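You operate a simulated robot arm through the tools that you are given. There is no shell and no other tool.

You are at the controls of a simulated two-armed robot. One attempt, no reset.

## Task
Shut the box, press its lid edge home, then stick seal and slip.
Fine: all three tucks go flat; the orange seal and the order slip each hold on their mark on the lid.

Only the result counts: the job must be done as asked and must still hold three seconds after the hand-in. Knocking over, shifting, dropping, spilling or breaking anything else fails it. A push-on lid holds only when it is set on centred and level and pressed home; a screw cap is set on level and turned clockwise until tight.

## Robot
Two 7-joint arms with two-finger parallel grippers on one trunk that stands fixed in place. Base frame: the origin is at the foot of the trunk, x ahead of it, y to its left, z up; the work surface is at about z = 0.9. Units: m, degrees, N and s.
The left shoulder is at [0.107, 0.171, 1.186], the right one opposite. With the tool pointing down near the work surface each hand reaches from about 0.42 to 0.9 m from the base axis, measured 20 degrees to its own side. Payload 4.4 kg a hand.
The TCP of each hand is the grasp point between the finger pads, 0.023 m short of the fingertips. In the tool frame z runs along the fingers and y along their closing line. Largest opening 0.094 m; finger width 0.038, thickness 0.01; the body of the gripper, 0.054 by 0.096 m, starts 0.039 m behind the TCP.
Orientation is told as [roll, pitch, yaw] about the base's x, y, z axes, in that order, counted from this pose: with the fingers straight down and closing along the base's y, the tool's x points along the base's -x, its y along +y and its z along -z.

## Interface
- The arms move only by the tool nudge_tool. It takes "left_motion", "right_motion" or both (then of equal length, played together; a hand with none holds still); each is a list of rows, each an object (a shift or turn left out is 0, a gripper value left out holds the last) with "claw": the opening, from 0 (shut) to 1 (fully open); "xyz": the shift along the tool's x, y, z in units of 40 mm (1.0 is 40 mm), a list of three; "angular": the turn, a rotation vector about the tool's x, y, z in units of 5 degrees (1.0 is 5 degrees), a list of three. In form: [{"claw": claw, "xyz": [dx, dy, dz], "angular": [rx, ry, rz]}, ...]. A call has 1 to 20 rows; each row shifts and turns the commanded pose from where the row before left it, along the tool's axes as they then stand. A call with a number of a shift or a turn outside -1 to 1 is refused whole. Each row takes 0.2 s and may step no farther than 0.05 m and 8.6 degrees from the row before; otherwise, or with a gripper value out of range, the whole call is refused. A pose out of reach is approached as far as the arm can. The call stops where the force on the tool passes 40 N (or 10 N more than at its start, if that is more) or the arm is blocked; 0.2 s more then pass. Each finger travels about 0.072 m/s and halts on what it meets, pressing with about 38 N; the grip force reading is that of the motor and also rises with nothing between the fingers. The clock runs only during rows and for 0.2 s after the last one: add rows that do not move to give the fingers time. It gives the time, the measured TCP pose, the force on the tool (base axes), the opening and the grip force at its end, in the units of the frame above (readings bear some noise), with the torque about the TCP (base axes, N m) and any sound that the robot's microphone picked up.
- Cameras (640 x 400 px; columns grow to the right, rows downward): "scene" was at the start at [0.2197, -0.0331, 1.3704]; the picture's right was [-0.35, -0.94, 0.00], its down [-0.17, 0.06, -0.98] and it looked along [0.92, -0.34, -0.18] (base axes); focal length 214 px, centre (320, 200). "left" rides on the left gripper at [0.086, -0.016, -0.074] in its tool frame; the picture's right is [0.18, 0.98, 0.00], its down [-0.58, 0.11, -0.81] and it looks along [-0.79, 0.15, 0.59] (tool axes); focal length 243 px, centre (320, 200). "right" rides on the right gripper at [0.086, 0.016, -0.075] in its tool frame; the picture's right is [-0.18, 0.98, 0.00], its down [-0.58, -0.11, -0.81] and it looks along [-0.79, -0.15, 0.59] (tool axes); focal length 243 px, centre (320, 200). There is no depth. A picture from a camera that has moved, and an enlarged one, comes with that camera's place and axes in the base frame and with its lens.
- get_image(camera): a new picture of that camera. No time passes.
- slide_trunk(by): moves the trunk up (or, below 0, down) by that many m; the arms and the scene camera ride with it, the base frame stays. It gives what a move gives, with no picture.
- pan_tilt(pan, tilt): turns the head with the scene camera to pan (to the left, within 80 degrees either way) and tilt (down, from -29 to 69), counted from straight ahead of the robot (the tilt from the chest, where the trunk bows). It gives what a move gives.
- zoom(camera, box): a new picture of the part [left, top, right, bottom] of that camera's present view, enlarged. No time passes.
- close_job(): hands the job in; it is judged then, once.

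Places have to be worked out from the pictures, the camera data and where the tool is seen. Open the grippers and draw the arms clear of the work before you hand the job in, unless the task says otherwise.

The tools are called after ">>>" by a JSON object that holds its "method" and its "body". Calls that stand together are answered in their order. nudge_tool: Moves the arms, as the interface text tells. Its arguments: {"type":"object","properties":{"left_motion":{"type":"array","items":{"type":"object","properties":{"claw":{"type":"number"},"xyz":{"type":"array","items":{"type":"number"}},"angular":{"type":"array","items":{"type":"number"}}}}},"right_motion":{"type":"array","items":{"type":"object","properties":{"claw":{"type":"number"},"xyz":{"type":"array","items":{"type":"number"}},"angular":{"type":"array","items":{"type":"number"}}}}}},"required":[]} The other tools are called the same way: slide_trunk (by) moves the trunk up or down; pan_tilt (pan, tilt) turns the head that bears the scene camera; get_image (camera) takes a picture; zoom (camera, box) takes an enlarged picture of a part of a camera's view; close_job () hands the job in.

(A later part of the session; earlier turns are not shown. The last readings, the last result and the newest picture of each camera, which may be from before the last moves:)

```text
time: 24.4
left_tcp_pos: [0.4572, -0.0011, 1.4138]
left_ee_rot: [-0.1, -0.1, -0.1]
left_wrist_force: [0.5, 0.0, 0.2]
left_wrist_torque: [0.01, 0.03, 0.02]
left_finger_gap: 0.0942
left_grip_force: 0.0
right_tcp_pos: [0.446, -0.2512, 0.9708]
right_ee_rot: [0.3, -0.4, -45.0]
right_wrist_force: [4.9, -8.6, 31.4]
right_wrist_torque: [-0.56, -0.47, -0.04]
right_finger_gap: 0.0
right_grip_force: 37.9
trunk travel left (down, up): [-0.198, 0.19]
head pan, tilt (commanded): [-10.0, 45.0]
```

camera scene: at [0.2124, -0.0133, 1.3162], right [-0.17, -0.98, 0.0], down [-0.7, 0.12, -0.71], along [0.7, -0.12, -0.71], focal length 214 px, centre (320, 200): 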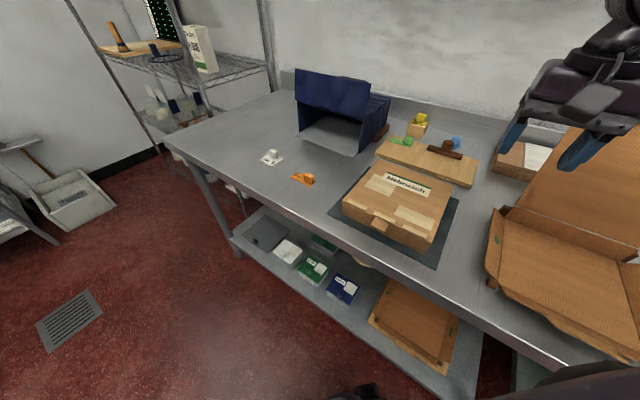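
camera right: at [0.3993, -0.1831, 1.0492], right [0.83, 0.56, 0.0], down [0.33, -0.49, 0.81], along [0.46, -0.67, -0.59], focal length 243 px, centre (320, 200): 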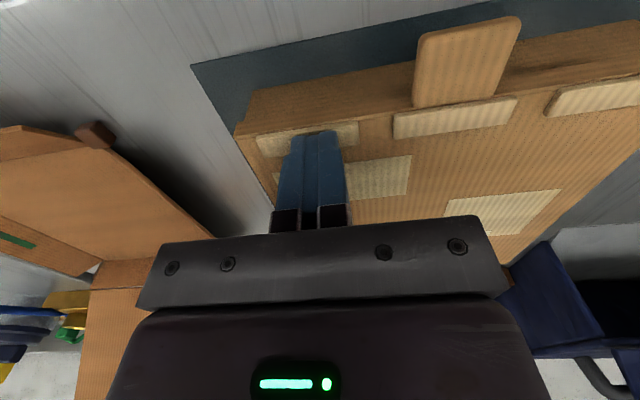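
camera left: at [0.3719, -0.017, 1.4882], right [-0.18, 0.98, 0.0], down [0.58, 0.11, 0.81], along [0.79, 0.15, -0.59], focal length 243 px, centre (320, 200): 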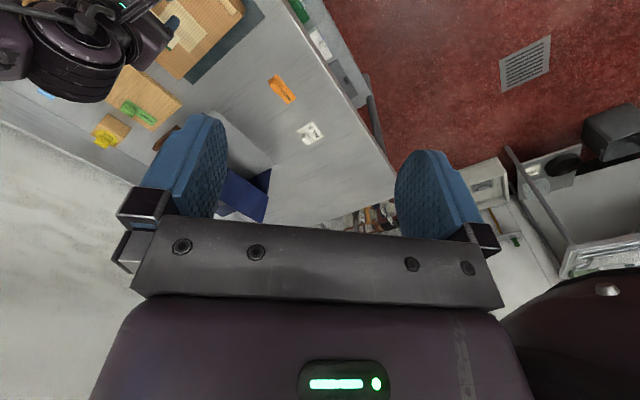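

Contact now: 31 N upward at tip height about 0.948. Checking the tuck's state.

>>> {"method": "zoom", "body": {"camera": "right", "box": [220, 40, 640, 260]}}

>>> {"method": "zoom", "body": {"camera": "scene", "box": [335, 180, 435, 245]}}

```text
1.52 times, centred on (430, 150) of right
camera zoom: at [0.3947, -0.1801, 1.0437], right [0.82, 0.57, 0.0], down [0.33, -0.49, 0.81], along [0.46, -0.67, -0.59], focal length 370 px, centre (152, 276)
```

zoom: 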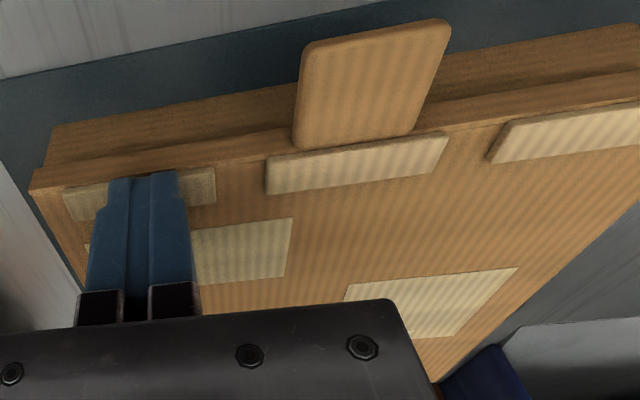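

```text
6.15 times, centred on (385, 212) of scene
camera zoom: at [0.211, -0.0146, 1.3169], right [-0.17, -0.98, 0.0], down [-0.7, 0.12, -0.71], along [0.7, -0.12, -0.71], focal length 1320 px, centre (-80, 123)
```

zoom: 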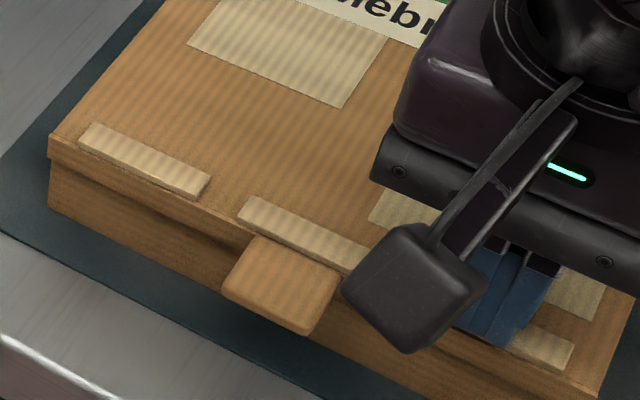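

The right tuck already looks flush compared with the other two. One slightly firmer push, then lift and inspect.

>>> {"method": "nudge_tool", "body": {"right_motion": [{"xyz": [0, 0, 0.03]}, {"xyz": [0, 0, 0]}]}}

>>> {"method": "nudge_tool", "body": {"right_motion": [{"xyz": [0, 0, -0.4]}, {"xyz": [0, 0, -0.6]}, {"xyz": [0, 0, 0]}]}}

>>> {"method": "zoom", "body": {"camera": "right", "box": [220, 0, 640, 260]}}

>>> {"method": "zoom", "body": {"camera": "scene", "box": [335, 180, 435, 245]}}

```text
time: 24.9
left_tcp_pos: [0.4565, 0.0009, 1.4142]
left_ee_rot: [-0.1, -0.2, 0.0]
left_wrist_force: [-0.9, -0.7, 1.1]
left_wrist_torque: [0.02, -0.01, -0.01]
left_finger_gap: 0.0942
left_grip_force: 0.0
right_tcp_pos: [0.4463, -0.2528, 0.9708]
right_ee_rot: [0.3, -0.4, -45.0]
right_wrist_force: [-7.5, -6.7, 30.8]
right_wrist_torque: [-0.51, -0.2, -0.24]
right_finger_gap: 0.0
right_grip_force: 38.2
trunk travel left (down, up): [-0.198, 0.19]
head pan, tilt (commanded): [-10.0, 45.0]
stopped in row 2 (right hand): the force on the tool passed its limit at 44 N (the readings are from after the stop); the commanded pose is now the measured one
```

```text
time: 25.7
left_tcp_pos: [0.4604, 0.0007, 1.4129]
left_ee_rot: [-0.1, 0.1, 0.0]
left_wrist_force: [0.4, 0.4, 0.4]
left_wrist_torque: [0.01, 0.02, -0.01]
left_finger_gap: 0.094
left_grip_force: 0.1
right_tcp_pos: [0.4469, -0.2532, 1.0087]
right_ee_rot: [0.2, -0.1, -45.0]
right_wrist_force: [0.7, -0.1, 0.1]
right_wrist_torque: [0.0, 0.01, 0.03]
right_finger_gap: 0.0
right_grip_force: 38.1
trunk travel left (down, up): [-0.198, 0.19]
head pan, tilt (commanded): [-10.0, 45.0]
```

```text
1.52 times, centred on (430, 130) of right
camera zoom: at [0.3971, -0.1812, 1.0816], right [0.82, 0.57, 0.0], down [0.33, -0.49, 0.81], along [0.46, -0.67, -0.59], focal length 370 px, centre (152, 307)
```

zoom: 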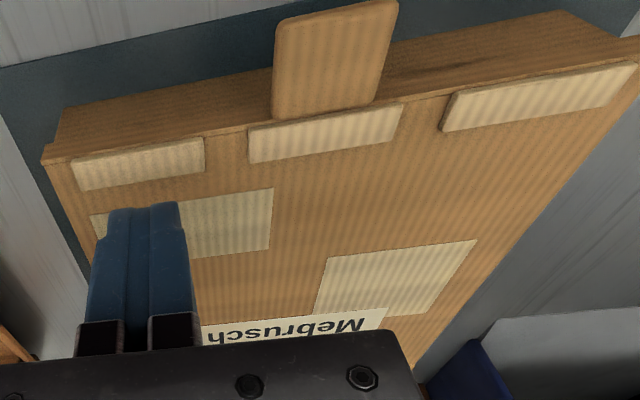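

```text
6.15 times, centred on (385, 212) of scene
camera zoom: at [0.2138, -0.0149, 1.3157], right [-0.17, -0.98, 0.0], down [-0.7, 0.12, -0.71], along [0.7, -0.12, -0.71], focal length 1320 px, centre (-80, 123)
```

zoom: 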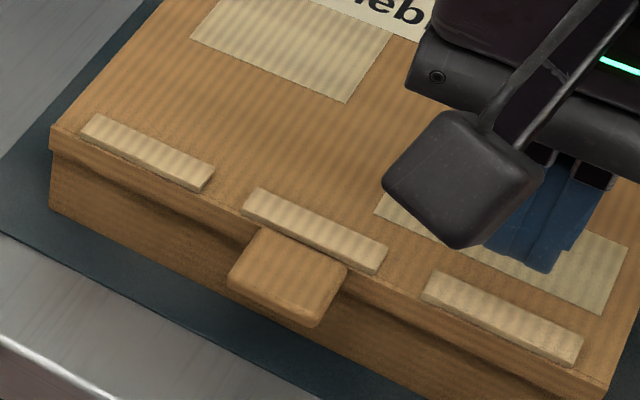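

I'll enlarge further to compare the thickness of the three tucks.

>>> {"method": "zoom", "body": {"camera": "scene", "box": [398, 218, 438, 244]}}

>>> {"method": "zoom", "body": {"camera": "scene", "box": [343, 192, 403, 231]}}

>>> {"method": "zoom", "body": {"camera": "right", "box": [240, 30, 460, 140]}}

```text
15.38 times, centred on (418, 231) of scene
camera zoom: at [0.2138, -0.0149, 1.3157], right [-0.17, -0.98, 0.0], down [-0.7, 0.12, -0.71], along [0.7, -0.12, -0.71], focal length 3300 px, centre (-1188, -277)
```

zoom: 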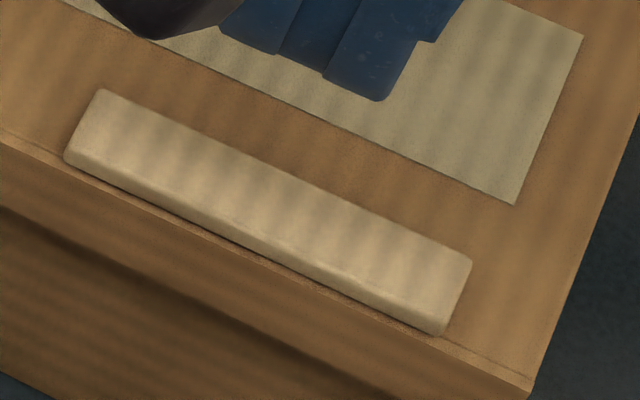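

```text
10.26 times, centred on (373, 212) of scene
camera zoom: at [0.2138, -0.0149, 1.3157], right [-0.17, -0.98, 0.0], down [-0.7, 0.12, -0.71], along [0.7, -0.12, -0.71], focal length 2200 px, centre (-224, 82)
```

zoom: 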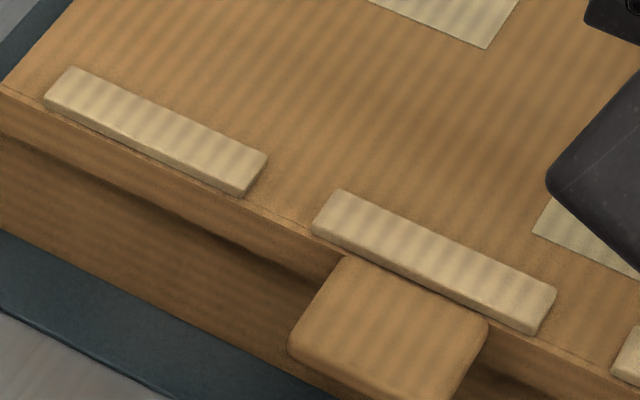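

```text
2.91 times, centred on (350, 85) of right
camera zoom: at [0.3971, -0.1812, 1.0816], right [0.82, 0.57, 0.0], down [0.33, -0.49, 0.81], along [0.46, -0.67, -0.59], focal length 706 px, centre (233, 534)
```

zoom: 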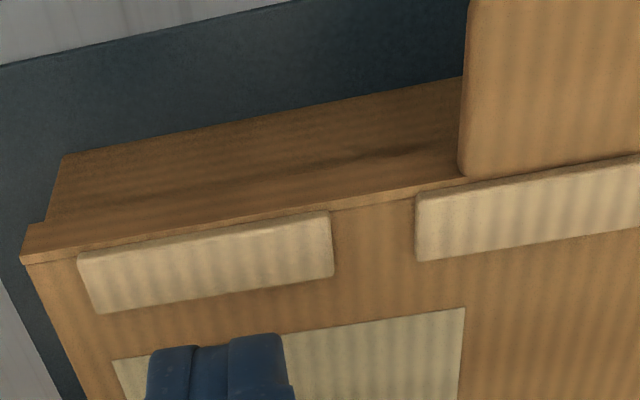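

The force and torque show that contact was near the rear edge of the fingertips, about 17 mm behind the TCP. I'll check the fingertip's shape against the tuck in the scene view, and move the left hand's camera down for another view angle later.

>>> {"method": "zoom", "body": {"camera": "scene", "box": [390, 190, 450, 240]}}

>>> {"method": "zoom", "body": {"camera": "right", "box": [240, 100, 400, 240]}}

```text
8.00 times, centred on (420, 215) of scene
camera zoom: at [0.2138, -0.0149, 1.3157], right [-0.17, -0.98, 0.0], down [-0.7, 0.12, -0.71], along [0.7, -0.12, -0.71], focal length 1716 px, centre (-480, 80)
```

zoom: 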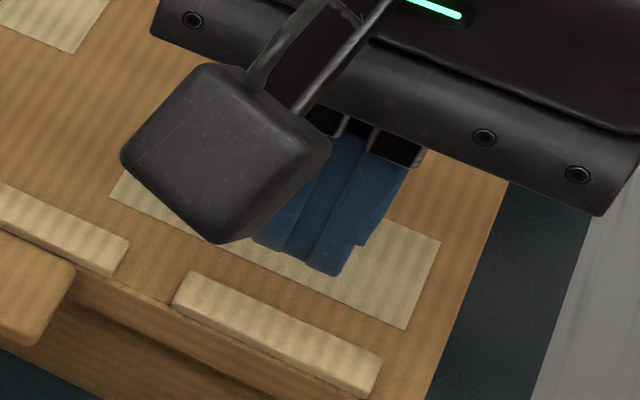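

```text
2.86 times, centred on (320, 170) of right
camera zoom: at [0.3971, -0.1812, 1.0816], right [0.82, 0.57, 0.0], down [0.33, -0.49, 0.81], along [0.46, -0.67, -0.59], focal length 693 px, centre (320, 286)
```

zoom: 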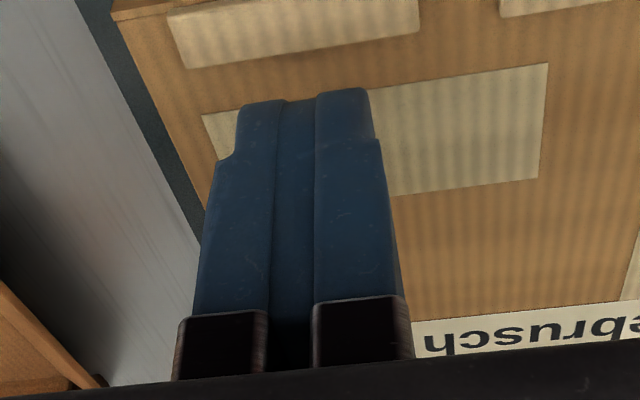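

The fingertip's front edge lies only about 9 mm ahead of the TCP, so the rear of the tip was landing on the lid. I'll move 15 mm toward the front so the load goes onto the tuck, and press again.

>>> {"method": "nudge_tool", "body": {"right_motion": [{"xyz": [0.37, -0.05, 0]}, {"xyz": [0, 0, 0.75]}, {"xyz": [0, 0, 0.05]}, {"xyz": [0, 0, 0.05]}, {"xyz": [0, 0, 0.05]}, {"xyz": [0, 0, 0.05]}]}}

>>> {"method": "zoom", "body": {"camera": "right", "box": [220, 40, 640, 260]}}

```text
time: 27.1
left_tcp_pos: [0.4568, -0.0002, 1.4158]
left_ee_rot: [-0.1, -0.1, 0.0]
left_wrist_force: [-0.2, -0.2, -0.1]
left_wrist_torque: [0.01, -0.01, 0.01]
left_finger_gap: 0.0941
left_grip_force: 0.1
right_tcp_pos: [0.4354, -0.2437, 0.9709]
right_ee_rot: [0.3, -0.3, -44.8]
right_wrist_force: [-2.1, -3.6, 18.0]
right_wrist_torque: [-0.25, -0.14, -0.03]
right_finger_gap: 0.0001
right_grip_force: 38.7
trunk travel left (down, up): [-0.198, 0.19]
head pan, tilt (commanded): [-10.0, 45.0]
```

```text
1.52 times, centred on (430, 150) of right
camera zoom: at [0.3839, -0.1715, 1.0449], right [0.82, 0.57, 0.01], down [0.33, -0.49, 0.81], along [0.46, -0.66, -0.59], focal length 370 px, centre (152, 276)
```

zoom: 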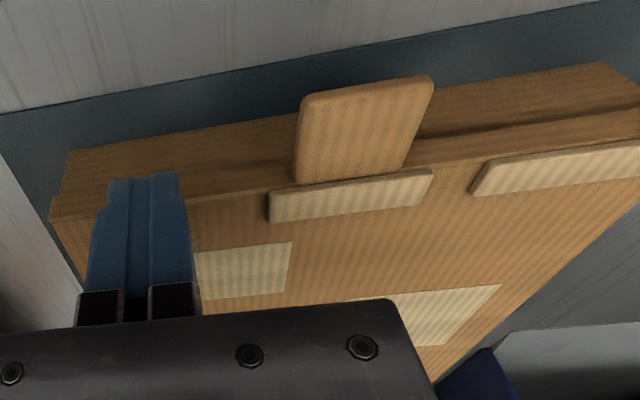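

The right tuck seems to have gone down: it no longer shows beside the fingers. I lift and verify.

>>> {"method": "nudge_tool", "body": {"right_motion": [{"xyz": [0, 0, 0.03]}, {"xyz": [0, 0, 0]}, {"xyz": [0, 0, -0.4]}, {"xyz": [0, 0, -0.6]}, {"xyz": [0, 0, 0]}]}}

>>> {"method": "zoom", "body": {"camera": "right", "box": [220, 0, 640, 260]}}

>>> {"method": "zoom", "body": {"camera": "scene", "box": [335, 180, 435, 245]}}

```text
time: 28.3
left_tcp_pos: [0.461, 0.0011, 1.4129]
left_ee_rot: [-0.2, 0.1, 0.0]
left_wrist_force: [-0.4, 0.2, 0.9]
left_wrist_torque: [0.02, 0.02, 0.01]
left_finger_gap: 0.094
left_grip_force: 0.0
right_tcp_pos: [0.4373, -0.2437, 1.0088]
right_ee_rot: [0.1, -0.2, -45.0]
right_wrist_force: [0.4, 0.8, 0.2]
right_wrist_torque: [0.0, 0.0, -0.01]
right_finger_gap: 0.0
right_grip_force: 38.0
trunk travel left (down, up): [-0.198, 0.19]
head pan, tilt (commanded): [-10.0, 45.0]
```

```text
1.52 times, centred on (430, 130) of right
camera zoom: at [0.3863, -0.1719, 1.0818], right [0.83, 0.56, 0.0], down [0.33, -0.49, 0.81], along [0.46, -0.66, -0.59], focal length 370 px, centre (152, 307)
```

zoom: 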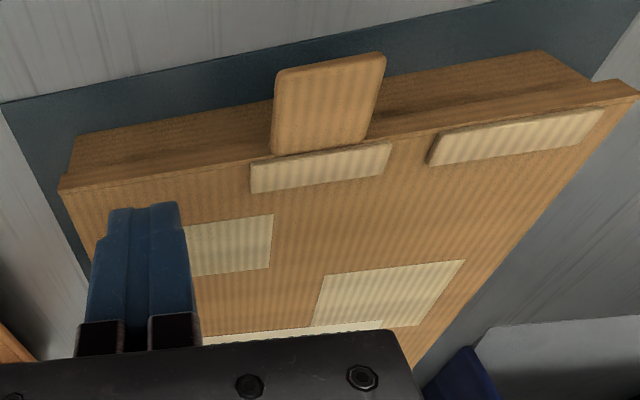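

```text
6.15 times, centred on (385, 212) of scene
camera zoom: at [0.2135, -0.015, 1.3158], right [-0.17, -0.98, 0.0], down [-0.7, 0.12, -0.71], along [0.7, -0.12, -0.71], focal length 1320 px, centre (-80, 123)
```

zoom: 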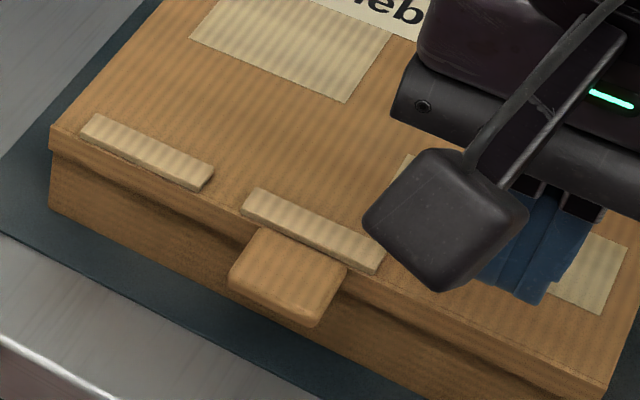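

The right tuck is flat now. Same for the middle tuck: move 65 mm along the edge and press at the same distance.

>>> {"method": "nudge_tool", "body": {"right_motion": [{"xyz": [0, 0.8, 0]}, {"xyz": [0, 0.8, 0]}, {"xyz": [0, 0, 0.75]}, {"xyz": [0, 0, 0.05]}, {"xyz": [0, 0, 0.05]}, {"xyz": [0, 0, 0.05]}, {"xyz": [0, 0, 0.05]}]}}

>>> {"method": "zoom", "body": {"camera": "right", "box": [150, 0, 570, 260]}}

```text
time: 29.9
left_tcp_pos: [0.4574, 0.0005, 1.4139]
left_ee_rot: [-0.1, -0.1, -0.1]
left_wrist_force: [-0.1, -0.2, 0.2]
left_wrist_torque: [0.01, 0.04, -0.01]
left_finger_gap: 0.0942
left_grip_force: 0.0
right_tcp_pos: [0.4787, -0.1993, 0.9732]
right_ee_rot: [0.3, -0.3, -44.9]
right_wrist_force: [0.3, -5.0, 14.1]
right_wrist_torque: [-0.12, -0.03, -0.03]
right_finger_gap: 0.0001
right_grip_force: 38.1
trunk travel left (down, up): [-0.198, 0.19]
head pan, tilt (commanded): [-10.0, 45.0]
```

```text
1.52 times, centred on (360, 130) of right
camera zoom: at [0.4281, -0.1262, 1.0462], right [0.83, 0.56, 0.01], down [0.33, -0.49, 0.81], along [0.46, -0.67, -0.59], focal length 370 px, centre (259, 307)
```

zoom: 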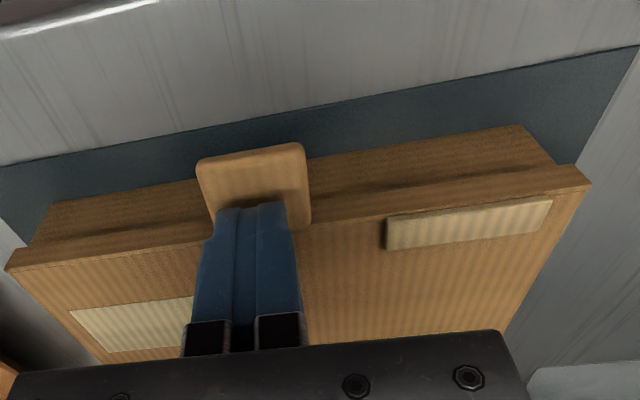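

The middle tuck no longer shows either. A bit firmer, then lift and check.

>>> {"method": "nudge_tool", "body": {"right_motion": [{"xyz": [0, 0, 0.05]}, {"xyz": [0, 0, 0.03]}, {"xyz": [0, 0, 0]}]}}

>>> {"method": "nudge_tool", "body": {"right_motion": [{"xyz": [0, 0, -0.4]}, {"xyz": [0, 0, -0.6]}, {"xyz": [0, 0, 0]}]}}

>>> {"method": "zoom", "body": {"camera": "right", "box": [150, 0, 570, 260]}}

>>> {"method": "zoom", "body": {"camera": "scene", "box": [335, 180, 435, 245]}}

```text
time: 30.7
left_tcp_pos: [0.456, -0.0, 1.4138]
left_ee_rot: [-0.1, -0.1, 0.1]
left_wrist_force: [-0.7, -0.5, -0.4]
left_wrist_torque: [0.0, -0.01, 0.0]
left_finger_gap: 0.0941
left_grip_force: 0.1
right_tcp_pos: [0.4786, -0.1985, 0.9712]
right_ee_rot: [0.5, -0.3, -45.1]
right_wrist_force: [2.7, -6.4, 31.2]
right_wrist_torque: [-0.4, -0.24, -0.08]
right_finger_gap: 0.0
right_grip_force: 37.8
trunk travel left (down, up): [-0.198, 0.19]
head pan, tilt (commanded): [-10.0, 45.0]
```

```text
time: 31.5
left_tcp_pos: [0.4602, 0.0012, 1.4111]
left_ee_rot: [-0.1, 0.0, 0.1]
left_wrist_force: [-0.3, 1.5, -0.1]
left_wrist_torque: [0.04, 0.0, -0.02]
left_finger_gap: 0.0937
left_grip_force: 0.0
right_tcp_pos: [0.4786, -0.1983, 1.0091]
right_ee_rot: [0.0, -0.1, -45.0]
right_wrist_force: [0.0, 0.3, -0.6]
right_wrist_torque: [-0.03, 0.0, -0.02]
right_finger_gap: 0.0
right_grip_force: 38.1
trunk travel left (down, up): [-0.198, 0.19]
head pan, tilt (commanded): [-10.0, 45.0]
```

```text
1.52 times, centred on (360, 130) of right
camera zoom: at [0.4283, -0.1259, 1.0824], right [0.83, 0.56, 0.0], down [0.33, -0.49, 0.81], along [0.46, -0.67, -0.59], focal length 370 px, centre (259, 307)
```

zoom: 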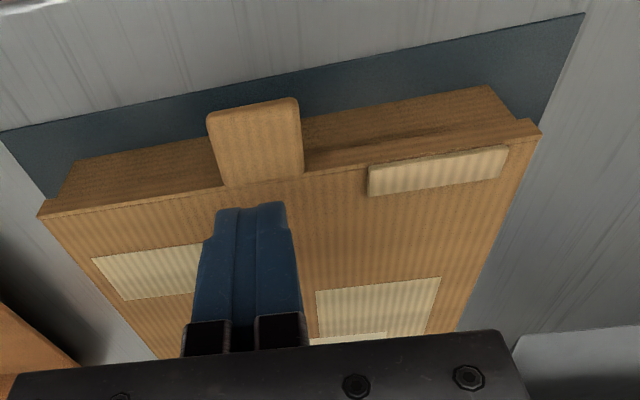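

```text
6.15 times, centred on (385, 212) of scene
camera zoom: at [0.2136, -0.0151, 1.3157], right [-0.17, -0.98, 0.0], down [-0.7, 0.12, -0.71], along [0.7, -0.12, -0.71], focal length 1320 px, centre (-80, 123)
```

zoom: 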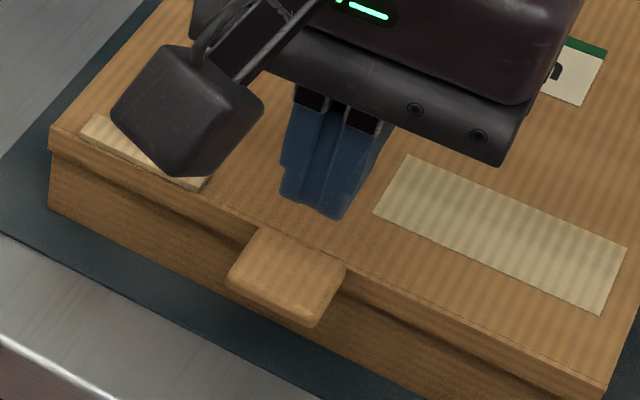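

Middle and right tucks are flat. Now the left tuck: 68 mm further along the edge.

>>> {"method": "nudge_tool", "body": {"right_motion": [{"xyz": [-0.03, 0.85, 0]}, {"xyz": [-0.03, 0.85, 0]}, {"xyz": [0, 0, 0.75]}, {"xyz": [0, 0, 0.05]}, {"xyz": [0, 0, 0.05]}, {"xyz": [0, 0, 0.05]}, {"xyz": [0, 0, 0.05]}]}}

>>> {"method": "zoom", "body": {"camera": "right", "box": [150, 0, 570, 260]}}

```text
time: 33.1
left_tcp_pos: [0.4576, -0.0002, 1.4121]
left_ee_rot: [-0.1, 0.0, 0.0]
left_wrist_force: [0.0, -0.1, -0.4]
left_wrist_torque: [-0.01, -0.02, 0.02]
left_finger_gap: 0.0938
left_grip_force: 0.0
right_tcp_pos: [0.5078, -0.1952, 0.9934]
right_ee_rot: [0.3, -0.2, -45.0]
right_wrist_force: [0.5, 0.8, 0.1]
right_wrist_torque: [-0.03, 0.01, -0.01]
right_finger_gap: 0.0
right_grip_force: 38.0
right hand out of reach, approached as far as the arm can: row 1, 2, 3, 7
trunk travel left (down, up): [-0.198, 0.19]
head pan, tilt (commanded): [-10.0, 45.0]
```

```text
1.52 times, centred on (360, 130) of right
camera zoom: at [0.4562, -0.124, 1.0664], right [0.82, 0.57, 0.01], down [0.33, -0.49, 0.81], along [0.46, -0.66, -0.59], focal length 370 px, centre (259, 307)
```

zoom: 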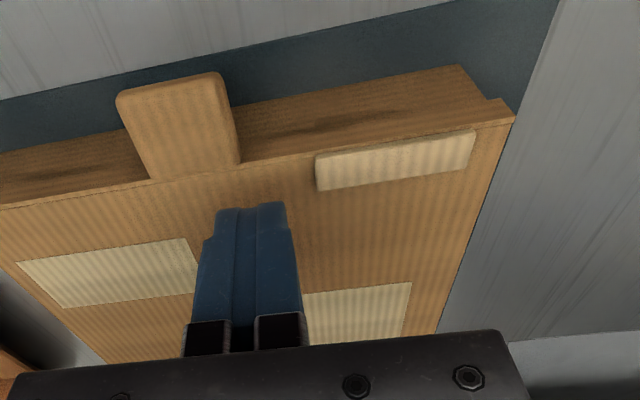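

The right arm can't reach that far left, so the left hand will press that tuck. I raise the right hand and draw it away to the right.

>>> {"method": "nudge_tool", "body": {"right_motion": [{"xyz": [0, 0, -0.95]}, {"xyz": [0, -0.3, -0.95]}, {"xyz": [0, -0.5, -0.95]}, {"xyz": [0, -0.5, -0.95]}, {"xyz": [0, -0.5, -0.95]}, {"xyz": [0, -0.5, -0.95]}, {"xyz": [0, -0.9, -0.5]}, {"xyz": [0, -0.9, -0.5]}, {"xyz": [0, -0.9, 0]}, {"xyz": [0, -0.9, 0]}, {"xyz": [0, 0, 0]}]}}

>>> {"method": "get_image", "body": {"camera": "scene"}}

```text
time: 35.5
left_tcp_pos: [0.4592, -0.0001, 1.4136]
left_ee_rot: [-0.1, 0.0, 0.1]
left_wrist_force: [-0.3, -1.1, 0.7]
left_wrist_torque: [-0.03, 0.04, 0.03]
left_finger_gap: 0.0939
left_grip_force: 0.1
right_tcp_pos: [0.3405, -0.3658, 1.2593]
right_ee_rot: [0.2, -0.2, -45.0]
right_wrist_force: [0.5, 0.8, 0.2]
right_wrist_torque: [-0.01, 0.02, 0.02]
right_finger_gap: 0.0001
right_grip_force: 38.3
trunk travel left (down, up): [-0.198, 0.19]
head pan, tilt (commanded): [-10.0, 45.0]
```

```text
taken
camera scene: at [0.2127, -0.0149, 1.3162], right [-0.17, -0.98, 0.0], down [-0.7, 0.12, -0.71], along [0.7, -0.12, -0.71], focal length 214 px, centre (320, 200)
```

scene: 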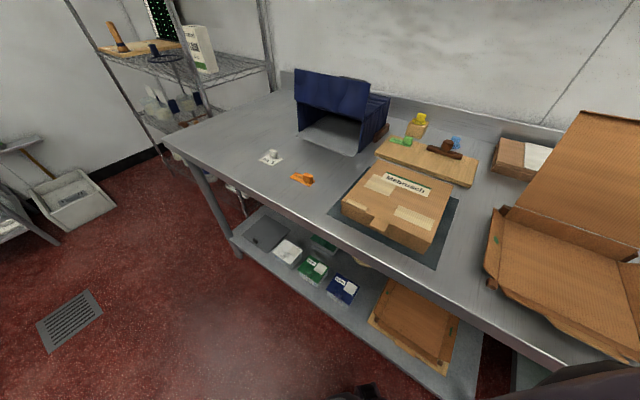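

The right hand is clear. Before moving the left hand, I'll zoom in on the seal's and slip's knobs to choose the grip direction.

>>> {"method": "zoom", "body": {"camera": "scene", "box": [280, 160, 330, 195]}}

>>> {"method": "zoom", "body": {"camera": "scene", "box": [250, 140, 300, 175]}}

>>> {"method": "zoom", "body": {"camera": "left", "box": [260, 65, 340, 155]}}

>>> {"method": "zoom", "body": {"camera": "scene", "box": [330, 155, 470, 270]}}

```text
11.43 times, centred on (305, 178) of scene
camera zoom: at [0.2127, -0.0149, 1.3162], right [-0.17, -0.98, 0.0], down [-0.7, 0.12, -0.71], along [0.7, -0.12, -0.71], focal length 2451 px, centre (491, 457)
```

zoom: 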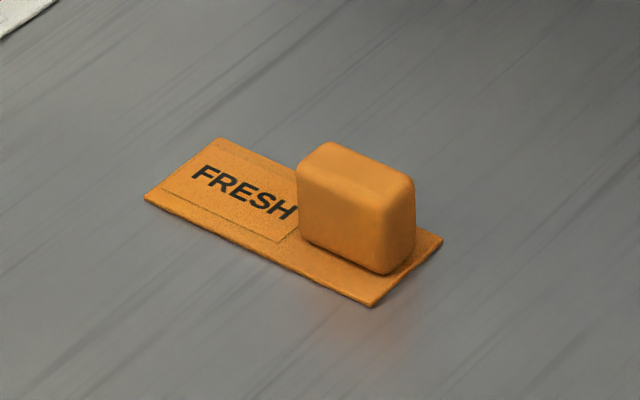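

```text
11.43 times, centred on (275, 158) of scene
camera zoom: at [0.2127, -0.0149, 1.3162], right [-0.17, -0.98, 0.0], down [-0.7, 0.12, -0.71], along [0.7, -0.12, -0.71], focal length 2451 px, centre (834, 686)
```

zoom: 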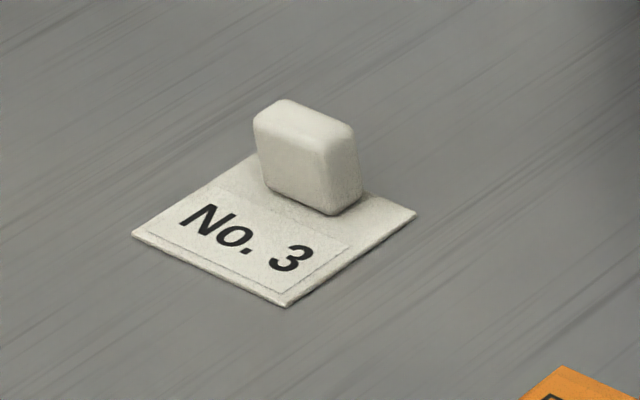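

```text
4.44 times, centred on (300, 110) of left
camera zoom: at [0.3724, -0.017, 1.4882], right [-0.18, 0.98, 0.0], down [0.58, 0.11, 0.81], along [0.79, 0.15, -0.59], focal length 1078 px, centre (409, 600)
```

zoom: 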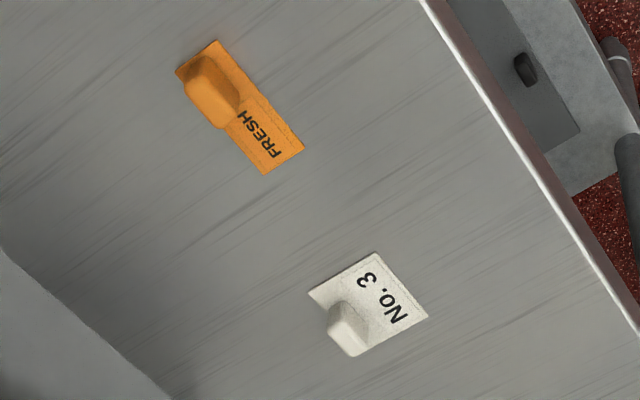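

```text
3.48 times, centred on (400, 212) of scene
camera zoom: at [0.2127, -0.0149, 1.3162], right [-0.17, -0.98, 0.0], down [-0.7, 0.12, -0.71], along [0.7, -0.12, -0.71], focal length 746 px, centre (42, 156)
```

zoom: 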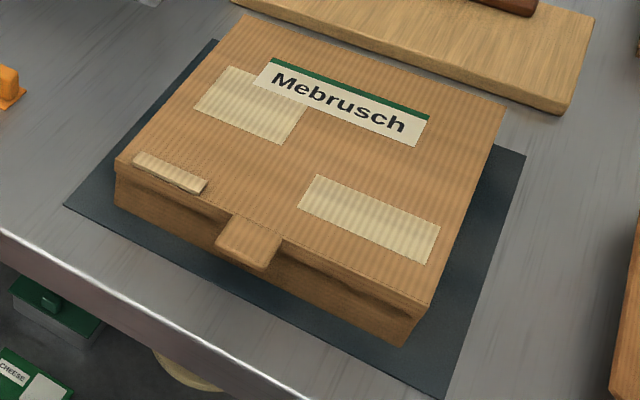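

Left tuck still up. The left hand, turned to yaw −45° (closing along the edge), suits both the tuck and the knobs. I turn it and bring it over the left tuck at z≈1.05 with the fingers shut.

>>> {"method": "nudge_tool", "body": {"left_motion": [{"angular": [0, 0, 1], "claw": 0}, {"angular": [0, 0, 1]}, {"angular": [0, 0, 1]}, {"angular": [0, 0, 1]}, {"angular": [0, 0, 1]}, {"angular": [0, 0, 1]}, {"angular": [0, 0, 1]}, {"angular": [0, 0, 1]}, {"angular": [0, 0, 1]}, {"xyz": [-0.3935, -0.1415, 0.9]}, {"xyz": [-0.3935, -0.1415, 0.9]}, {"xyz": [-0.3935, -0.1415, 0.9]}, {"xyz": [-0.3935, -0.1415, 0.9]}, {"xyz": [-0.3935, -0.1415, 0.9]}, {"xyz": [-0.3935, -0.1415, 0.9]}, {"xyz": [-0.3935, -0.1415, 0.9]}, {"xyz": [-0.3935, -0.1415, 0.9]}, {"xyz": [0, 0, 0]}]}}

>>> {"method": "get_image", "body": {"camera": "left"}}

>>> {"method": "get_image", "body": {"camera": "scene"}}

```text
time: 39.3
left_tcp_pos: [0.5138, -0.1217, 1.1242]
left_ee_rot: [0.0, -0.1, -45.0]
left_wrist_force: [-0.3, 0.3, 0.0]
left_wrist_torque: [0.02, -0.02, 0.0]
left_finger_gap: 0.0002
left_grip_force: 37.9
right_tcp_pos: [0.3405, -0.3639, 1.2596]
right_ee_rot: [0.2, -0.2, -44.9]
right_wrist_force: [-0.5, -0.2, 0.2]
right_wrist_torque: [-0.03, -0.02, 0.01]
right_finger_gap: 0.0001
right_grip_force: 37.8
trunk travel left (down, up): [-0.198, 0.19]
head pan, tilt (commanded): [-10.0, 45.0]
```

```text
taken
camera left: at [0.4414, -0.0731, 1.1995], right [0.57, 0.82, 0.0], down [0.49, -0.33, 0.81], along [0.67, -0.46, -0.59], focal length 243 px, centre (320, 200)
```

left: 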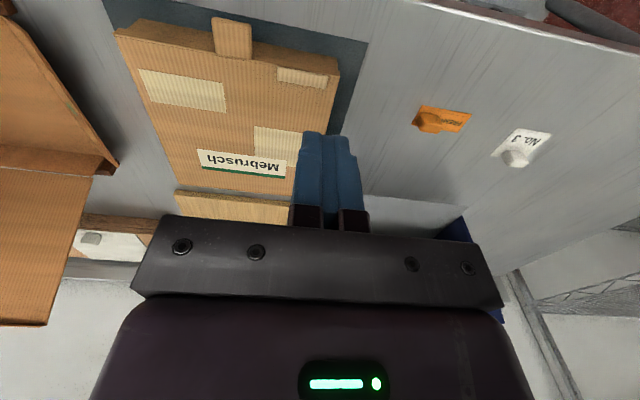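

```text
taken
camera scene: at [0.212, -0.0145, 1.3164], right [-0.17, -0.98, 0.0], down [-0.7, 0.12, -0.71], along [0.7, -0.12, -0.71], focal length 214 px, centre (320, 200)
```

scene: 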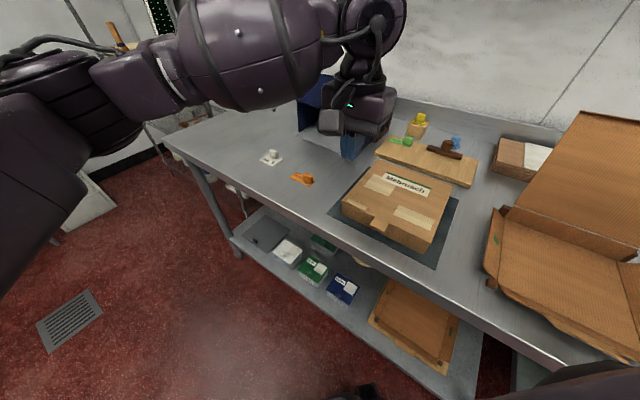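

The left hand sees the box well; the left tuck remains. I go to 2–3 cm above it.

>>> {"method": "nudge_tool", "body": {"left_motion": [{"xyz": [-0.27, -0.075, 0.95]}, {"xyz": [-0.27, -0.075, 0.95]}, {"xyz": [-0.27, -0.075, 0.95]}, {"xyz": [0, 0, 0]}]}}

>>> {"method": "zoom", "body": {"camera": "left", "box": [150, 0, 570, 260]}}

```text
time: 40.3
left_tcp_pos: [0.5309, -0.1515, 1.0106]
left_ee_rot: [0.0, -0.1, -45.0]
left_wrist_force: [0.4, 1.2, -0.4]
left_wrist_torque: [-0.01, -0.03, -0.02]
left_finger_gap: 0.0
left_grip_force: 38.2
right_tcp_pos: [0.3407, -0.3643, 1.2603]
right_ee_rot: [0.2, -0.2, -44.9]
right_wrist_force: [-0.3, 0.0, -0.4]
right_wrist_torque: [-0.01, -0.03, -0.05]
right_finger_gap: 0.0
right_grip_force: 37.8
trunk travel left (down, up): [-0.198, 0.19]
head pan, tilt (commanded): [-10.0, 45.0]
```

```text
1.52 times, centred on (360, 130) of left
camera zoom: at [0.4577, -0.1032, 1.0858], right [0.57, 0.82, 0.0], down [0.49, -0.33, 0.81], along [0.67, -0.46, -0.59], focal length 370 px, centre (259, 307)
```

zoom: 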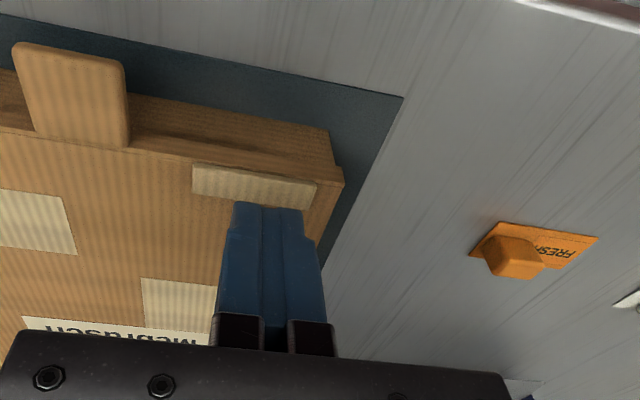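

Aligned over the left tuck. Pressing down in small steps.

>>> {"method": "nudge_tool", "body": {"left_motion": [{"xyz": [0, -0.1, 0.8]}, {"xyz": [0, 0, 0.05]}, {"xyz": [0, 0, 0.05]}, {"xyz": [0, 0, 0.05]}, {"xyz": [0, 0, 0.05]}]}}

>>> {"method": "zoom", "body": {"camera": "left", "box": [150, 0, 570, 260]}}

```text
time: 41.5
left_tcp_pos: [0.528, -0.1537, 0.9732]
left_ee_rot: [0.0, -0.2, -45.0]
left_wrist_force: [-2.8, 5.3, 16.6]
left_wrist_torque: [-0.05, -0.11, -0.03]
left_finger_gap: 0.0002
left_grip_force: 38.0
right_tcp_pos: [0.339, -0.3634, 1.2606]
right_ee_rot: [0.3, -0.3, -45.0]
right_wrist_force: [0.3, -0.5, -0.8]
right_wrist_torque: [0.01, -0.05, 0.01]
right_finger_gap: 0.0
right_grip_force: 38.4
trunk travel left (down, up): [-0.198, 0.19]
head pan, tilt (commanded): [-10.0, 45.0]
```

```text
1.52 times, centred on (360, 130) of left
camera zoom: at [0.4563, -0.1042, 1.0477], right [0.57, 0.82, 0.0], down [0.49, -0.33, 0.81], along [0.67, -0.46, -0.59], focal length 370 px, centre (259, 307)
```

zoom: 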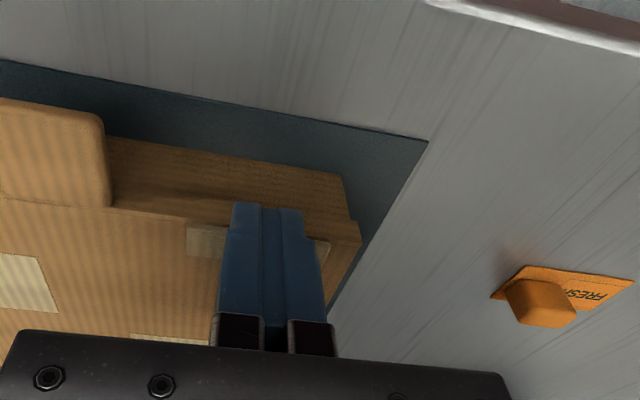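

The tuck is going down but still shows; pressing further.

>>> {"method": "nudge_tool", "body": {"left_motion": [{"xyz": [0, 0, 0.04]}, {"xyz": [0, 0, 0.04]}, {"xyz": [0, 0, 0.04]}, {"xyz": [0, 0, 0]}]}}

>>> {"method": "zoom", "body": {"camera": "left", "box": [150, 0, 570, 260]}}

```text
time: 42.5
left_tcp_pos: [0.5294, -0.1543, 0.9708]
left_ee_rot: [0.0, -0.5, -45.0]
left_wrist_force: [-7.9, 11.3, 25.2]
left_wrist_torque: [0.0, -0.08, 0.0]
left_finger_gap: 0.0
left_grip_force: 37.8
right_tcp_pos: [0.3387, -0.3639, 1.2617]
right_ee_rot: [0.2, -0.3, -44.8]
right_wrist_force: [-0.5, -0.5, 0.3]
right_wrist_torque: [-0.01, -0.01, -0.01]
right_finger_gap: 0.0
right_grip_force: 37.9
trunk travel left (down, up): [-0.198, 0.19]
head pan, tilt (commanded): [-10.0, 45.0]
stopped in row 4 (left hand): the force on the tool passed its limit at 42 N (the readings are from after the stop); the commanded pose is now the measured one
```

```text
1.52 times, centred on (360, 130) of left
camera zoom: at [0.4563, -0.1043, 1.0455], right [0.57, 0.82, 0.0], down [0.48, -0.33, 0.81], along [0.67, -0.46, -0.58], focal length 370 px, centre (259, 307)
```

zoom: 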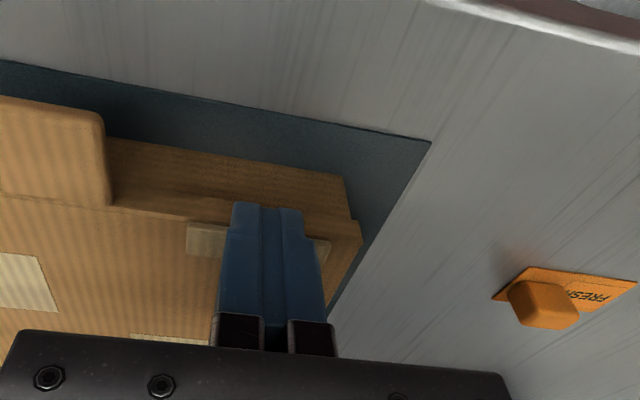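

42 N was reached with contact near the finger's rear edge (a≈0.498) and the tuck still showing. I'll lift, shift about 7 mm toward the front and press again.

>>> {"method": "nudge_tool", "body": {"left_motion": [{"xyz": [0, 0, -0.3]}, {"xyz": [0.18, 0, 0]}, {"xyz": [0, 0, 0.2]}, {"xyz": [0, 0, 0.04]}, {"xyz": [0, 0, 0.04]}, {"xyz": [0, 0, 0.04]}]}}

>>> {"method": "zoom", "body": {"camera": "left", "box": [150, 0, 570, 260]}}

```text
time: 43.9
left_tcp_pos: [0.5256, -0.1484, 0.9693]
left_ee_rot: [0.2, -0.7, -44.9]
left_wrist_force: [2.2, 8.9, 34.5]
left_wrist_torque: [-0.11, -0.38, 0.26]
left_finger_gap: 0.0001
left_grip_force: 37.7
right_tcp_pos: [0.3392, -0.3624, 1.2595]
right_ee_rot: [0.3, -0.4, -44.9]
right_wrist_force: [-0.7, -0.1, 0.3]
right_wrist_torque: [-0.04, 0.04, -0.02]
right_finger_gap: 0.0
right_grip_force: 38.3
trunk travel left (down, up): [-0.198, 0.19]
head pan, tilt (commanded): [-10.0, 45.0]
```

```text
1.52 times, centred on (360, 130) of left
camera zoom: at [0.4513, -0.1, 1.0449], right [0.56, 0.83, 0.0], down [0.48, -0.33, 0.81], along [0.67, -0.46, -0.58], focal length 370 px, centre (259, 307)
```

zoom: 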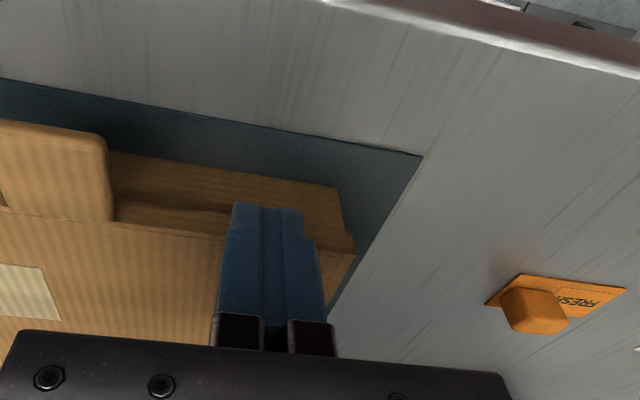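

The left tuck has gone down. I lift the left hand up and check all three.

>>> {"method": "nudge_tool", "body": {"left_motion": [{"xyz": [0, 0, -0.4]}, {"xyz": [0, 0, -0.9]}, {"xyz": [0.3, 0.8, -0.9]}, {"xyz": [0.3, 0.8, -0.9]}, {"xyz": [0.3, 0.8, -0.9]}, {"xyz": [0, 0, 0]}]}}

>>> {"method": "zoom", "body": {"camera": "scene", "box": [330, 155, 470, 270]}}

>>> {"method": "get_image", "body": {"camera": "left"}}

```text
time: 45.2
left_tcp_pos: [0.5697, -0.0552, 1.1281]
left_ee_rot: [0.0, -0.2, -45.0]
left_wrist_force: [0.5, -0.7, 0.1]
left_wrist_torque: [0.06, 0.01, -0.03]
left_finger_gap: 0.0
left_grip_force: 37.9
right_tcp_pos: [0.3414, -0.3653, 1.2588]
right_ee_rot: [0.2, -0.2, -45.0]
right_wrist_force: [0.3, 0.2, -0.9]
right_wrist_torque: [-0.03, 0.0, -0.01]
right_finger_gap: 0.0
right_grip_force: 38.1
trunk travel left (down, up): [-0.198, 0.19]
head pan, tilt (commanded): [-10.0, 45.0]
```

```text
3.48 times, centred on (400, 212) of scene
camera zoom: at [0.2129, -0.0152, 1.316], right [-0.17, -0.98, 0.0], down [-0.7, 0.12, -0.71], along [0.7, -0.12, -0.71], focal length 746 px, centre (42, 156)
```

zoom: 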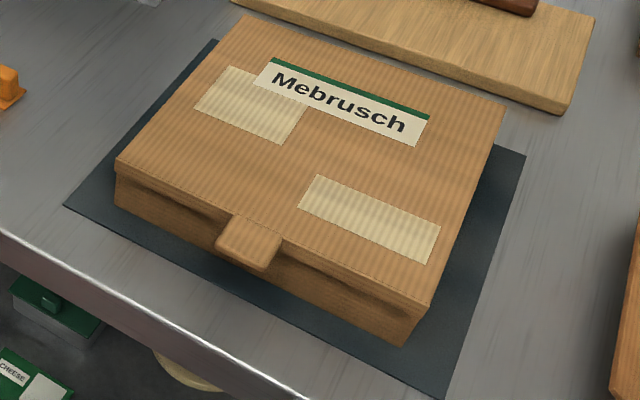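

```text
taken
camera left: at [0.4963, -0.0056, 1.2022], right [0.56, 0.83, 0.0], down [0.49, -0.33, 0.81], along [0.67, -0.46, -0.59], focal length 243 px, centre (320, 200)
```

left: 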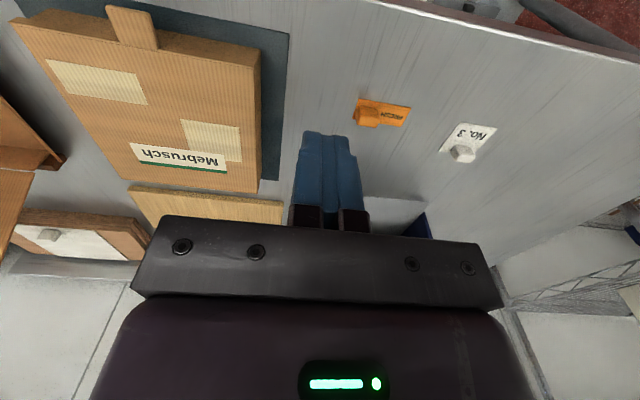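

All three tucks are flat and the box has not moved. Next the seal: its knob is at about (0.703, -0.066) and its sheet is aligned with the bench axes. I open the left claw and hover over the knob.

>>> {"method": "nudge_tool", "body": {"left_motion": [{"xyz": [-0.509, 0.434, 0.6], "claw": 0.6}, {"xyz": [-0.509, 0.434, 0.6]}, {"xyz": [-0.509, 0.434, 0.6]}, {"xyz": [-0.509, 0.434, 0.6]}, {"xyz": [-0.509, 0.434, 0.6]}, {"xyz": [0, 0, 0]}]}}

>>> {"method": "get_image", "body": {"camera": "left"}}

>>> {"method": "zoom", "body": {"camera": "left", "box": [220, 60, 420, 200]}}

>>> {"method": "zoom", "body": {"camera": "scene", "box": [250, 120, 350, 200]}}

```text
time: 46.6
left_tcp_pos: [0.7011, -0.0656, 1.0091]
left_ee_rot: [0.0, -0.3, -44.9]
left_wrist_force: [0.5, 0.6, 0.3]
left_wrist_torque: [-0.04, 0.0, -0.02]
left_finger_gap: 0.0564
left_grip_force: 0.1
right_tcp_pos: [0.3392, -0.3637, 1.26]
right_ee_rot: [0.2, -0.2, -45.0]
right_wrist_force: [-0.3, 0.1, 0.0]
right_wrist_torque: [0.0, -0.01, 0.0]
right_finger_gap: 0.0
right_grip_force: 38.4
trunk travel left (down, up): [-0.198, 0.19]
head pan, tilt (commanded): [-10.0, 45.0]
```

```text
taken
camera left: at [0.6289, -0.0165, 1.0839], right [0.56, 0.83, 0.0], down [0.48, -0.33, 0.81], along [0.67, -0.46, -0.59], focal length 243 px, centre (320, 200)
```

left: 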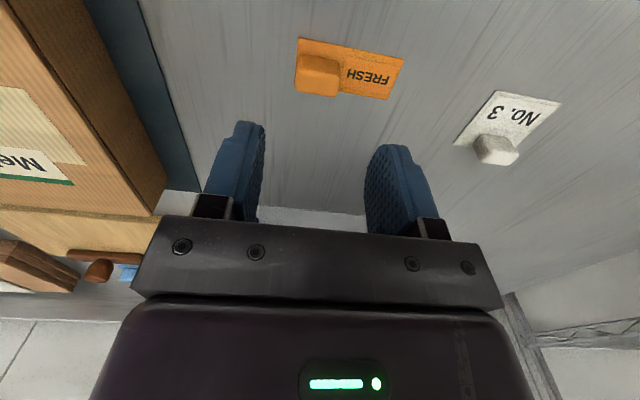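

```text
2.86 times, centred on (320, 130) of left
camera zoom: at [0.6289, -0.0165, 1.0839], right [0.56, 0.83, 0.0], down [0.48, -0.33, 0.81], along [0.67, -0.46, -0.59], focal length 693 px, centre (320, 400)
```

zoom: 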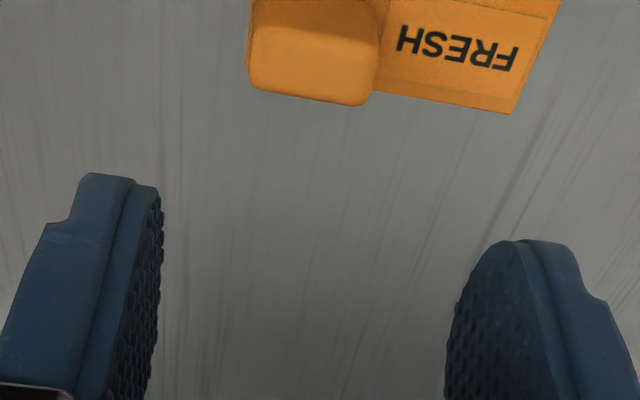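

```text
5.00 times, centred on (300, 160) of scene
camera zoom: at [0.212, -0.0146, 1.3164], right [-0.17, -0.98, 0.0], down [-0.7, 0.12, -0.71], along [0.7, -0.12, -0.71], focal length 1072 px, centre (420, 400)
```

zoom: 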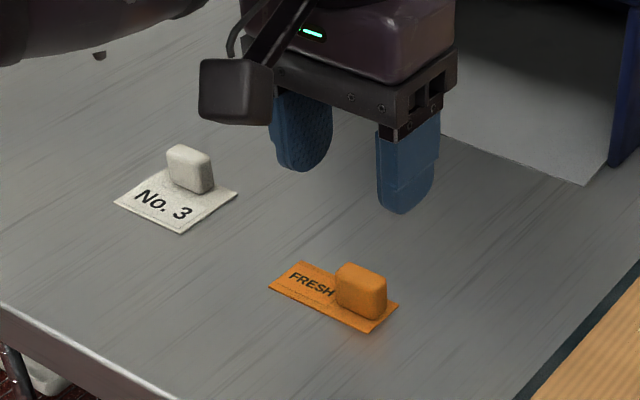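

The left-hand camera agrees with the scene camera to 2 mm: the knob is centred right under the TCP. Descending around it.

>>> {"method": "nudge_tool", "body": {"left_motion": [{"xyz": [0, 0, 0.7]}, {"xyz": [0, 0, 0.7]}, {"xyz": [0, 0, 0.5]}, {"xyz": [0, 0, 0]}]}}

>>> {"method": "zoom", "body": {"camera": "left", "box": [200, 60, 440, 230]}}

>>> {"method": "zoom", "body": {"camera": "scene", "box": [270, 140, 350, 200]}}

```text
time: 47.6
left_tcp_pos: [0.7038, -0.0666, 0.9314]
left_ee_rot: [0.0, -0.3, -45.0]
left_wrist_force: [0.1, 0.3, 0.1]
left_wrist_torque: [0.01, 0.0, 0.01]
left_finger_gap: 0.0561
left_grip_force: 0.0
right_tcp_pos: [0.3412, -0.3643, 1.2592]
right_ee_rot: [0.2, -0.2, -45.1]
right_wrist_force: [-0.9, 0.0, -0.7]
right_wrist_torque: [-0.02, -0.02, 0.0]
right_finger_gap: 0.0001
right_grip_force: 38.4
trunk travel left (down, up): [-0.198, 0.19]
head pan, tilt (commanded): [-10.0, 45.0]
```

```text
2.35 times, centred on (320, 145) of left
camera zoom: at [0.6303, -0.0174, 1.0063], right [0.56, 0.83, 0.0], down [0.48, -0.33, 0.81], along [0.67, -0.46, -0.59], focal length 571 px, centre (320, 329)
```

zoom: 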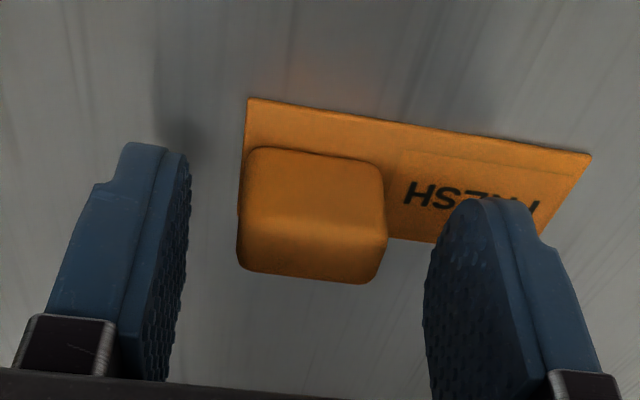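

```text
6.67 times, centred on (310, 170) of scene
camera zoom: at [0.2122, -0.0148, 1.3163], right [-0.17, -0.98, 0.0], down [-0.7, 0.12, -0.71], along [0.7, -0.12, -0.71], focal length 1430 px, centre (387, 400)
```

zoom: 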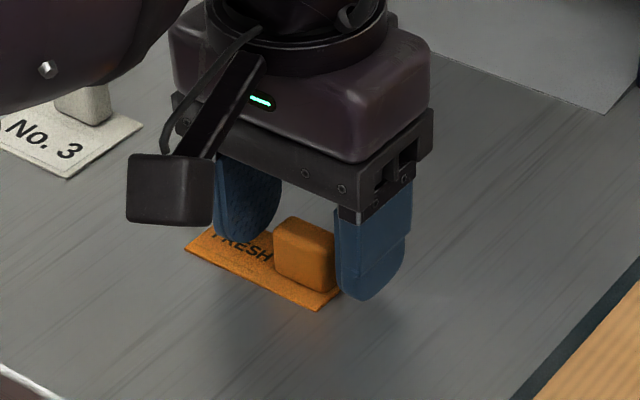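

The knob sits well between the fingers. I nudge 1 mm, lower 2 mm more and close.

>>> {"method": "nudge_tool", "body": {"left_motion": [{"xyz": [0.05, 0.02, 0.06]}, {"claw": 0}, {}, {}, {}, {}, {}]}}

>>> {"method": "zoom", "body": {"camera": "left", "box": [200, 60, 440, 230]}}

```text
time: 49.2
left_tcp_pos: [0.7012, -0.0635, 0.9295]
left_ee_rot: [0.0, -0.4, -45.0]
left_wrist_force: [-0.3, 0.3, 0.4]
left_wrist_torque: [-0.01, -0.03, -0.04]
left_finger_gap: 0.0284
left_grip_force: 37.9
right_tcp_pos: [0.3399, -0.3647, 1.2587]
right_ee_rot: [0.2, -0.1, -45.0]
right_wrist_force: [-0.6, 0.0, -0.3]
right_wrist_torque: [-0.02, 0.03, 0.02]
right_finger_gap: 0.0
right_grip_force: 38.2
trunk travel left (down, up): [-0.198, 0.19]
head pan, tilt (commanded): [-10.0, 45.0]
```

```text
2.35 times, centred on (320, 145) of left
camera zoom: at [0.6292, -0.0155, 1.004], right [0.56, 0.83, 0.0], down [0.49, -0.33, 0.81], along [0.67, -0.46, -0.59], focal length 571 px, centre (320, 329)
```

zoom: 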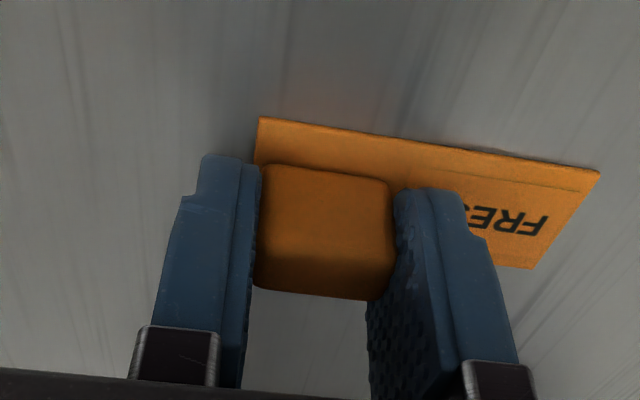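

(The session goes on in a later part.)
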